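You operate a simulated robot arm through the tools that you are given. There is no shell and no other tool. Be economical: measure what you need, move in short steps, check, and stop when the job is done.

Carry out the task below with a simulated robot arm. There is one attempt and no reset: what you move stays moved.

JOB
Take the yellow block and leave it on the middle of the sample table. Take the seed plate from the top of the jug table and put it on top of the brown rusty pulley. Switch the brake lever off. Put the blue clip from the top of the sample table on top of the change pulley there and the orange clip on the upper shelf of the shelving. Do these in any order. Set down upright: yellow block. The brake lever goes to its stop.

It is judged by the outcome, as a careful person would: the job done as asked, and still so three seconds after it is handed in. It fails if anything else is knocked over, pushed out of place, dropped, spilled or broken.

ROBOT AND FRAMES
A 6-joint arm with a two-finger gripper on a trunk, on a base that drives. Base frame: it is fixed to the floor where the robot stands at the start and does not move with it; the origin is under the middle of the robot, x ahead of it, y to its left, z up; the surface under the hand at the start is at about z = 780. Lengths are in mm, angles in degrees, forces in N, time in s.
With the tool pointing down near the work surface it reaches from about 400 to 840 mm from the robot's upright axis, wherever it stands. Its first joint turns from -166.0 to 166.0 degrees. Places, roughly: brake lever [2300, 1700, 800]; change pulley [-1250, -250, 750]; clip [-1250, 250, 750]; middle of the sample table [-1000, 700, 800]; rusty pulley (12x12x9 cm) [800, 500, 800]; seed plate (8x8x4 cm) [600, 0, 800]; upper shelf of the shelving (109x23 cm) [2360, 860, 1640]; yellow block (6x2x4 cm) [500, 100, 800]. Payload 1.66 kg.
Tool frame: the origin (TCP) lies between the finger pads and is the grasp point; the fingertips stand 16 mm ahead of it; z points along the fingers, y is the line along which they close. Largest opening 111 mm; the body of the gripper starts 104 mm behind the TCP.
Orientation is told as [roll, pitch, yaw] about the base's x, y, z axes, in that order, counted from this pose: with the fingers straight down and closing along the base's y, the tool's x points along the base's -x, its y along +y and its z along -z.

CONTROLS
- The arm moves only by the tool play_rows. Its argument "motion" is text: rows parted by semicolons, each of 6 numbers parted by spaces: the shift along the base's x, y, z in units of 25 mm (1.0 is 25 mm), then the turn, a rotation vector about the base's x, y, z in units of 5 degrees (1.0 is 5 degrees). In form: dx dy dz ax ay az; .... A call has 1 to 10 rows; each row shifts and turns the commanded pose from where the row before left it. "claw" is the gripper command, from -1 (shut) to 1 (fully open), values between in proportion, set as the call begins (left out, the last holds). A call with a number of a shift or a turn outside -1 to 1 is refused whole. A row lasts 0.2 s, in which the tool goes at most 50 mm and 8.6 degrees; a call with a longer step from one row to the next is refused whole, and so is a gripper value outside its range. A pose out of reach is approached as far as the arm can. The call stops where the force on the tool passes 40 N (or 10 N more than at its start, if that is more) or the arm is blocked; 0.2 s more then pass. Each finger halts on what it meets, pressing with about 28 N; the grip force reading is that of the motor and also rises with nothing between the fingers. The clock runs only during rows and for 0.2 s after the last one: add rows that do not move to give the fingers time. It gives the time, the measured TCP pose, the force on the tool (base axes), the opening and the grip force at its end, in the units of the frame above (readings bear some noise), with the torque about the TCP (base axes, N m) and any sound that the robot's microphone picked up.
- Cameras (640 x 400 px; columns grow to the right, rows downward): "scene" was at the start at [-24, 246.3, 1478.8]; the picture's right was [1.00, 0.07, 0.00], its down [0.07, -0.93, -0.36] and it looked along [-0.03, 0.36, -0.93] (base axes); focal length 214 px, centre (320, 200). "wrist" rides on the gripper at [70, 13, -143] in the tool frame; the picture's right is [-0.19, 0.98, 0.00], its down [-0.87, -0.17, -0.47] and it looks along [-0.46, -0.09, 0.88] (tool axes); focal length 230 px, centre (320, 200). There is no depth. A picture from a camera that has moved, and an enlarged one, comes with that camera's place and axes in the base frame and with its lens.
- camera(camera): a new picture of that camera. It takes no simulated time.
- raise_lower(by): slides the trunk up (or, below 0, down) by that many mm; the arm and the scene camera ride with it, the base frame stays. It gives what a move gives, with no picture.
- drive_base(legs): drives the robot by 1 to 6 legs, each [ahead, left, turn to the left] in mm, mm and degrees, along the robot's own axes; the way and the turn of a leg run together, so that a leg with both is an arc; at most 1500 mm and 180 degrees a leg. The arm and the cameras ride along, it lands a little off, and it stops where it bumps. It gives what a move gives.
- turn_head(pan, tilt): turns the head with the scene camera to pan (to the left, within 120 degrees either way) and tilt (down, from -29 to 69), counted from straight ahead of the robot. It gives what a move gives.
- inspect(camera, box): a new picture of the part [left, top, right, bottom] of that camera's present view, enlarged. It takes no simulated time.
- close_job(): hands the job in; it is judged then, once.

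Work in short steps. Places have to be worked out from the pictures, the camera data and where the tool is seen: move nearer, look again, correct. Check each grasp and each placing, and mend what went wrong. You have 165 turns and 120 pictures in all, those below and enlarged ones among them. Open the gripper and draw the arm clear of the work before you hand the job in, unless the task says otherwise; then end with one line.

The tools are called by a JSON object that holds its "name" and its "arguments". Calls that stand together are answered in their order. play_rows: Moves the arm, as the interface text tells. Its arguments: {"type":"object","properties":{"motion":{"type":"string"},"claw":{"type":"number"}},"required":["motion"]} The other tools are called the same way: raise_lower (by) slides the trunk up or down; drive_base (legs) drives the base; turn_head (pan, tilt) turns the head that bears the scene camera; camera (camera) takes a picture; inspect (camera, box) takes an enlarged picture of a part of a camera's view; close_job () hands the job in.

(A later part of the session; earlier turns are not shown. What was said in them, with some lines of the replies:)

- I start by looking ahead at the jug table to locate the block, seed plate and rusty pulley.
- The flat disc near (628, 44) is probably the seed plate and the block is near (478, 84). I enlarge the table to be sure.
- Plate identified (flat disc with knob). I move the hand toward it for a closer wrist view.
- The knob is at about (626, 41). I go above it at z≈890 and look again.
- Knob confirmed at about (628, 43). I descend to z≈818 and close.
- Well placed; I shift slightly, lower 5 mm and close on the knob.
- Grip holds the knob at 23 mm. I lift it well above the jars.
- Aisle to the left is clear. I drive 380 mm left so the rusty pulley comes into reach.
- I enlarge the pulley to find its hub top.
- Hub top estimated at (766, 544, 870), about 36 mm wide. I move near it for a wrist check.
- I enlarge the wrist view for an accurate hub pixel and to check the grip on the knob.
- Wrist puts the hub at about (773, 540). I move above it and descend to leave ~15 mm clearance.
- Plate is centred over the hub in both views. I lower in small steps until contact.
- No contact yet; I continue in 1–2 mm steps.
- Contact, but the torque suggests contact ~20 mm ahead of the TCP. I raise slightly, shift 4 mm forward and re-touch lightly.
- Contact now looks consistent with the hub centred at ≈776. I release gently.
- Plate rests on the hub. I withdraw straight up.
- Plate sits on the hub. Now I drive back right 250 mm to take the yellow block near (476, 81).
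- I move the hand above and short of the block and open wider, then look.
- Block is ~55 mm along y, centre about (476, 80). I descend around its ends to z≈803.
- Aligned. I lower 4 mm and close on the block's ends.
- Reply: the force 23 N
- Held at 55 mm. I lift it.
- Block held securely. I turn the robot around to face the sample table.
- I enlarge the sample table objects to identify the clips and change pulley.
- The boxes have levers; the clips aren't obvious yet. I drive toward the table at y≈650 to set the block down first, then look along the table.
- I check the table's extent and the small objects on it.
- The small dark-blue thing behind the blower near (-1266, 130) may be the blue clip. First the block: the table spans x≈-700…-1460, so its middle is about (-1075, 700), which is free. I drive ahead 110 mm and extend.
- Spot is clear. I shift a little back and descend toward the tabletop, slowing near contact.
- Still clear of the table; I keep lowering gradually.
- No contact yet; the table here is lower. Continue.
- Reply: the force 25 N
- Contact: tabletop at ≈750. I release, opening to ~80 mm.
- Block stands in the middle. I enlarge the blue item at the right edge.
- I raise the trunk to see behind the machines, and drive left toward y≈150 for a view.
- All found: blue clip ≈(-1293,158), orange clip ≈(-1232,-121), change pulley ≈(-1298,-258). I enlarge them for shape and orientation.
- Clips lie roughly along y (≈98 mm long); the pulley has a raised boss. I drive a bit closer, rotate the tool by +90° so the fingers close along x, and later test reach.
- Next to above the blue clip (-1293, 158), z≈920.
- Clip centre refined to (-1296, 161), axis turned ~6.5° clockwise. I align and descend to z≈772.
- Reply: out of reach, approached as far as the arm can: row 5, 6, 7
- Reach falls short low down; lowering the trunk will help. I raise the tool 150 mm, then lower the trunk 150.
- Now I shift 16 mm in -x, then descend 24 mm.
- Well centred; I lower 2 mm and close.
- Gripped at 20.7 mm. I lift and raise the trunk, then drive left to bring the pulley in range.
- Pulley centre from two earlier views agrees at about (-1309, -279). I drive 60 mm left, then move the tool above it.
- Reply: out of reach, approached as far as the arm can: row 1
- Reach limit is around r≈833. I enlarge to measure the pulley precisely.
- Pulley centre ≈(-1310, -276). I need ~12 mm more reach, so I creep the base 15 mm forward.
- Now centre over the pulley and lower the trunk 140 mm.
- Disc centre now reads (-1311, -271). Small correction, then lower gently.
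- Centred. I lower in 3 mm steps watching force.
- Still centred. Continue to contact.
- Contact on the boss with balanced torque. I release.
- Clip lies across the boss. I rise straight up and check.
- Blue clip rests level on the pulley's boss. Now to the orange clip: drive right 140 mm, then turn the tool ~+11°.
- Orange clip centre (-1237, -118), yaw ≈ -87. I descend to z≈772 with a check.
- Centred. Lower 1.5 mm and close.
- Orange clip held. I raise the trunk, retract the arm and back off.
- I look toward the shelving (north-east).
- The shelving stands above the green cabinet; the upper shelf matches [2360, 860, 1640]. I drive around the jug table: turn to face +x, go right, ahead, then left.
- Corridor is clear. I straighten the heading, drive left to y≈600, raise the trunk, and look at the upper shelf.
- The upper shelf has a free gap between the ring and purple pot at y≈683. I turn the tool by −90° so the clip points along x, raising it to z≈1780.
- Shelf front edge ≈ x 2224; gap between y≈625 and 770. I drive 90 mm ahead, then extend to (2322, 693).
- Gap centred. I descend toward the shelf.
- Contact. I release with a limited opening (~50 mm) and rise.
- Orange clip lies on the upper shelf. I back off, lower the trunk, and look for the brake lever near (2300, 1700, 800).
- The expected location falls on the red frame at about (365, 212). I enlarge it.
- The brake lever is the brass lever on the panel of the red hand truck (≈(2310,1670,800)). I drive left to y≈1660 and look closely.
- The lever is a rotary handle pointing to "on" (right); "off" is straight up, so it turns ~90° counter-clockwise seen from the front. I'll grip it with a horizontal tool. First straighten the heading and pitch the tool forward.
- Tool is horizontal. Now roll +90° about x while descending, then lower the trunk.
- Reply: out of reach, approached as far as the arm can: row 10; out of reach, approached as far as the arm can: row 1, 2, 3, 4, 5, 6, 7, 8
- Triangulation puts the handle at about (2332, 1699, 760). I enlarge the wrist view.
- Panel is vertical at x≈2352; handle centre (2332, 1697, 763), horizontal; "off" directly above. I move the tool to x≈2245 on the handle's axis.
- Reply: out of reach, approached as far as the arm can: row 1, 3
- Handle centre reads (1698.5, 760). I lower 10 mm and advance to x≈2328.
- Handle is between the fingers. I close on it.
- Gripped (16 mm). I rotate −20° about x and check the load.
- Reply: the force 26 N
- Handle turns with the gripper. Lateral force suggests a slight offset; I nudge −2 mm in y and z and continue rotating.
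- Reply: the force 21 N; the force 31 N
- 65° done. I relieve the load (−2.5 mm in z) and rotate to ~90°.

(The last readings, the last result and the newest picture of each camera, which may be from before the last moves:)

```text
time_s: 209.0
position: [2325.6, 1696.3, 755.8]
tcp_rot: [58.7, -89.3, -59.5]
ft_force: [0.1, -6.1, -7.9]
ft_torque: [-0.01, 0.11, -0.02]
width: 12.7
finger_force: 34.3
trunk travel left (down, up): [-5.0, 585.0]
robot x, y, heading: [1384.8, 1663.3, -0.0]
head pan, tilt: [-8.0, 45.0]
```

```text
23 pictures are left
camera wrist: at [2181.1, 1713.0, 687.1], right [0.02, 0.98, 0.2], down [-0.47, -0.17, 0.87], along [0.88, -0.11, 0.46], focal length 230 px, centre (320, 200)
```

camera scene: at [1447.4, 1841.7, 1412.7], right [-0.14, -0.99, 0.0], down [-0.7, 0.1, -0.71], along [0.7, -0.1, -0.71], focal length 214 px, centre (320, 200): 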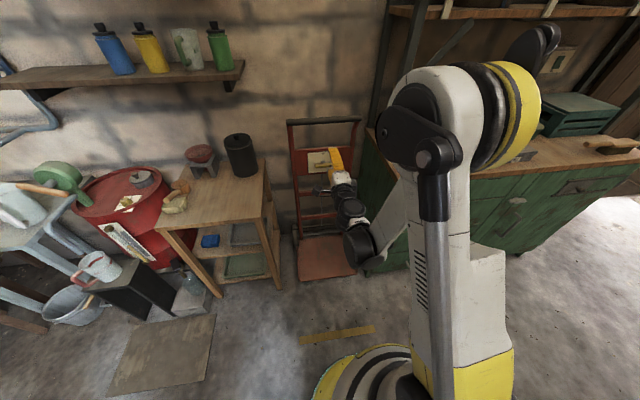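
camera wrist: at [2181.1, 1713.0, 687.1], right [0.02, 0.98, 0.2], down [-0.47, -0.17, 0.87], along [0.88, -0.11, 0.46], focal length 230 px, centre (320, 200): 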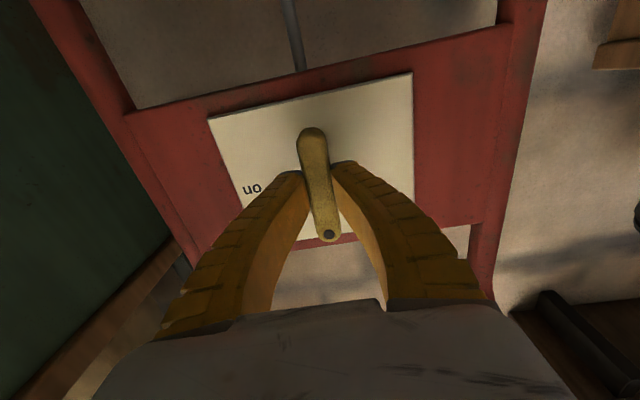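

Near 90° with no stop torque yet. I rotate on in small steps to feel the stop.

{"name": "play_rows", "arguments": {"motion": "0.1 0 0 -0.5 0 0;0 0 0 -0.5 0 0;0 0 0 0 0 0"}}

{"name": "play_rows", "arguments": {"motion": "0 0 0 -0.5 0 0;0 0 0 -0.5 0 0;0 0 0 0 0 0"}}

{"name": "camera", "arguments": {"camera": "wrist"}}

```text
time_s: 209.8
position: [2325.6, 1697.0, 757.2]
tcp_rot: [-86.6, -85.7, 85.8]
ft_force: [-12.3, -6.6, -23.7]
ft_torque: [0.69, 0.11, -0.07]
width: 17.3
finger_force: 34.1
out of reach, approached as far as the arm can: row 1
trunk travel left (down, up): [-5.0, 585.0]
robot x, y, heading: [1387.7, 1661.2, 0.2]
head pan, tilt: [-8.0, 45.0]
```

```text
time_s: 210.6
position: [2327.2, 1695.9, 759.1]
tcp_rot: [-88.9, -80.7, 88.1]
ft_force: [-11.3, -4.0, -20.9]
ft_torque: [0.76, 0.25, -0.06]
width: 19.5
finger_force: 33.9
trunk travel left (down, up): [-5.0, 585.0]
robot x, y, heading: [1386.5, 1664.0, -0.3]
head pan, tilt: [-8.0, 45.0]
```

```text
22 pictures are left
camera wrist: at [2183.4, 1700.7, 686.8], right [0.02, 1.0, 0.03], down [-0.47, -0.02, 0.88], along [0.88, -0.03, 0.47], focal length 230 px, centre (320, 200)
```

wrist: 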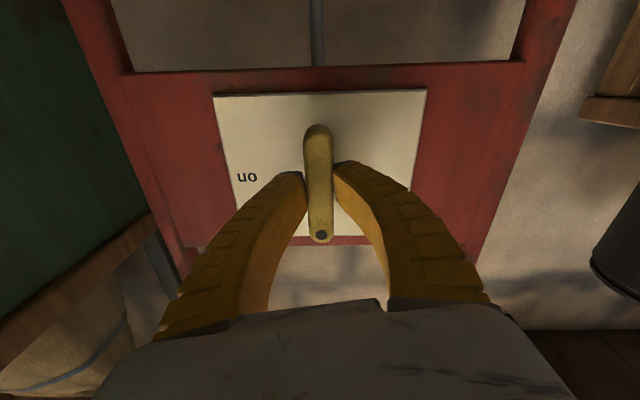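

Torque rises to 0.75 N·m and the handle stays vertical at "off": the stop is reached. I open and withdraw straight back.

{"name": "play_rows", "arguments": {"motion": "0 0 0 0 0 0;0 0 0 0 0 0;0 0 0 0 0 0", "claw": 0.2}}

{"name": "play_rows", "arguments": {"motion": "-0.4 0 0 0 0 0;-0.8 0 0 0 0 0;-1 0 0 0 0 0;-1 0 0 0 0 0;-0.8 0 0 0 0 0;0 0 0 0 0 0"}}

{"name": "camera", "arguments": {"camera": "wrist"}}

```text
time_s: 211.4
position: [2326.6, 1695.2, 758.2]
tcp_rot: [-89.4, -80.7, 88.4]
ft_force: [-0.4, -0.2, -0.6]
ft_torque: [0.0, -0.01, 0.0]
width: 68.4
finger_force: 1.1
trunk travel left (down, up): [-5.0, 585.0]
robot x, y, heading: [1388.2, 1663.8, -0.2]
head pan, tilt: [-8.0, 45.0]
```

```text
time_s: 212.8
position: [2224.8, 1695.6, 758.7]
tcp_rot: [-89.7, -80.7, 89.0]
ft_force: [-0.2, -0.2, -0.2]
ft_torque: [0.0, -0.03, 0.0]
width: 68.3
finger_force: 0.8
trunk travel left (down, up): [-5.0, 585.0]
robot x, y, heading: [1388.0, 1663.1, -0.0]
head pan, tilt: [-8.0, 45.0]
```

```text
21 pictures are left
camera wrist: at [2081.5, 1700.9, 687.2], right [0.01, 1.0, 0.03], down [-0.47, -0.02, 0.88], along [0.88, -0.03, 0.47], focal length 230 px, centre (320, 200)
```

wrist: 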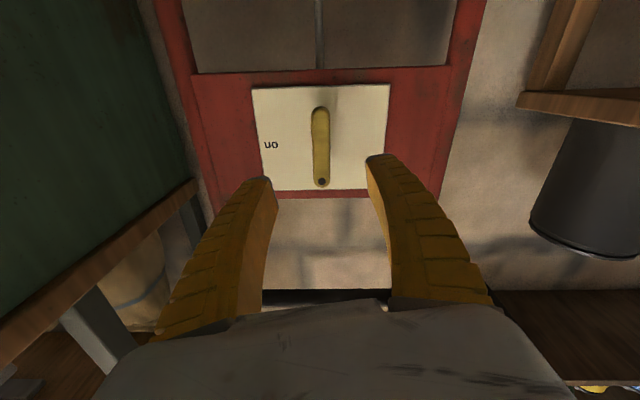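

Lever points to "off". I back the robot clear and take a last look.

{"name": "drive_base", "arguments": {"legs": [[-130, 0, 0]]}}

{"name": "inspect", "arguments": {"camera": "scene", "box": [260, 90, 420, 210]}}

{"name": "turn_head", "arguments": {"pan": -118, "tilt": 35}}

{"name": "camera", "arguments": {"camera": "scene"}}

```text
time_s: 214.1
position: [2096.3, 1697.2, 757.5]
tcp_rot: [-89.8, -80.7, 89.0]
ft_force: [0.8, 0.4, -0.3]
ft_torque: [0.01, 0.0, 0.02]
width: 68.1
finger_force: 1.4
trunk travel left (down, up): [-5.0, 585.0]
robot x, y, heading: [1257.4, 1663.7, 0.0]
head pan, tilt: [-8.0, 45.0]
```

```text
3.33 times, centred on (340, 150) of scene
camera zoom: at [1317.4, 1841.8, 1412.6], right [-0.14, -0.99, 0.0], down [-0.7, 0.1, -0.71], along [0.7, -0.1, -0.71], focal length 715 px, centre (253, 367)
```

zoom: 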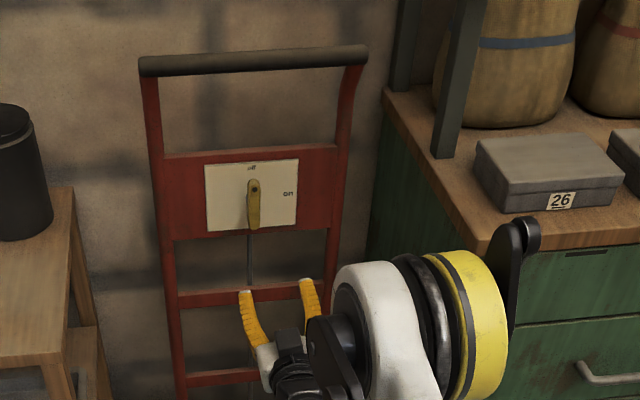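

```text
time_s: 216.0
position: [2095.7, 1696.4, 758.0]
tcp_rot: [-89.9, -80.7, 89.0]
ft_force: [0.6, -0.4, -0.3]
ft_torque: [0.03, -0.03, 0.01]
width: 68.5
finger_force: 0.9
trunk travel left (down, up): [-5.0, 585.0]
robot x, y, heading: [1258.4, 1663.7, -0.0]
head pan, tilt: [-118.0, 35.0]
```

```text
19 pictures are left
camera scene: at [1195.4, 1775.4, 1427.5], right [-0.88, 0.47, 0.0], down [0.27, 0.51, -0.82], along [-0.38, -0.72, -0.57], focal length 214 px, centre (320, 200)
```

scene: 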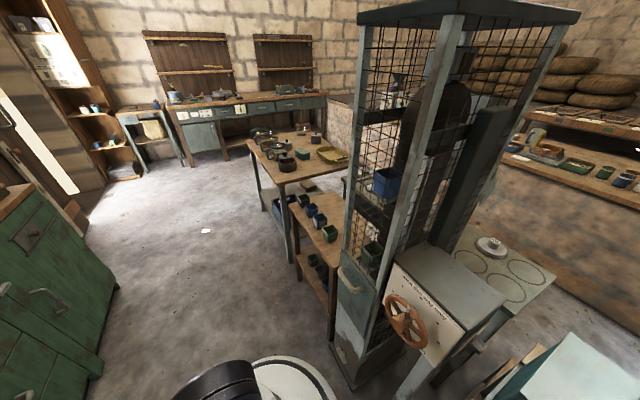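

{"name": "inspect", "arguments": {"camera": "scene", "box": [240, 115, 360, 190]}}

```text
5.33 times, centred on (300, 152) of scene
camera zoom: at [1195.4, 1775.4, 1427.5], right [-0.88, 0.47, 0.0], down [0.27, 0.51, -0.82], along [-0.38, -0.72, -0.57], focal length 1144 px, centre (427, 453)
```

zoom: 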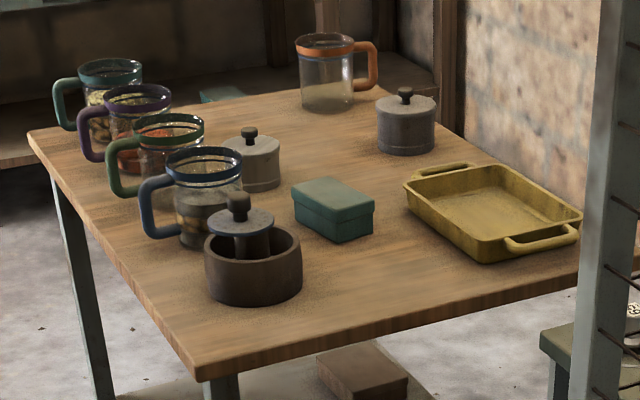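

The lever reads "off" and the seed plate sits level on the rusty pulley. The gripper is open and the arm is clear, so I hand in.

{"name": "close_job", "arguments": {}}

```text
The job is handed in.
```

All five parts of the job are done and handed in: the yellow block stands upright on the middle of the sample table, the seed plate is on the rusty pulley, the brake lever is off at its stop, the blue clip is on the change pulley, and the orange clip is on the upper shelf.
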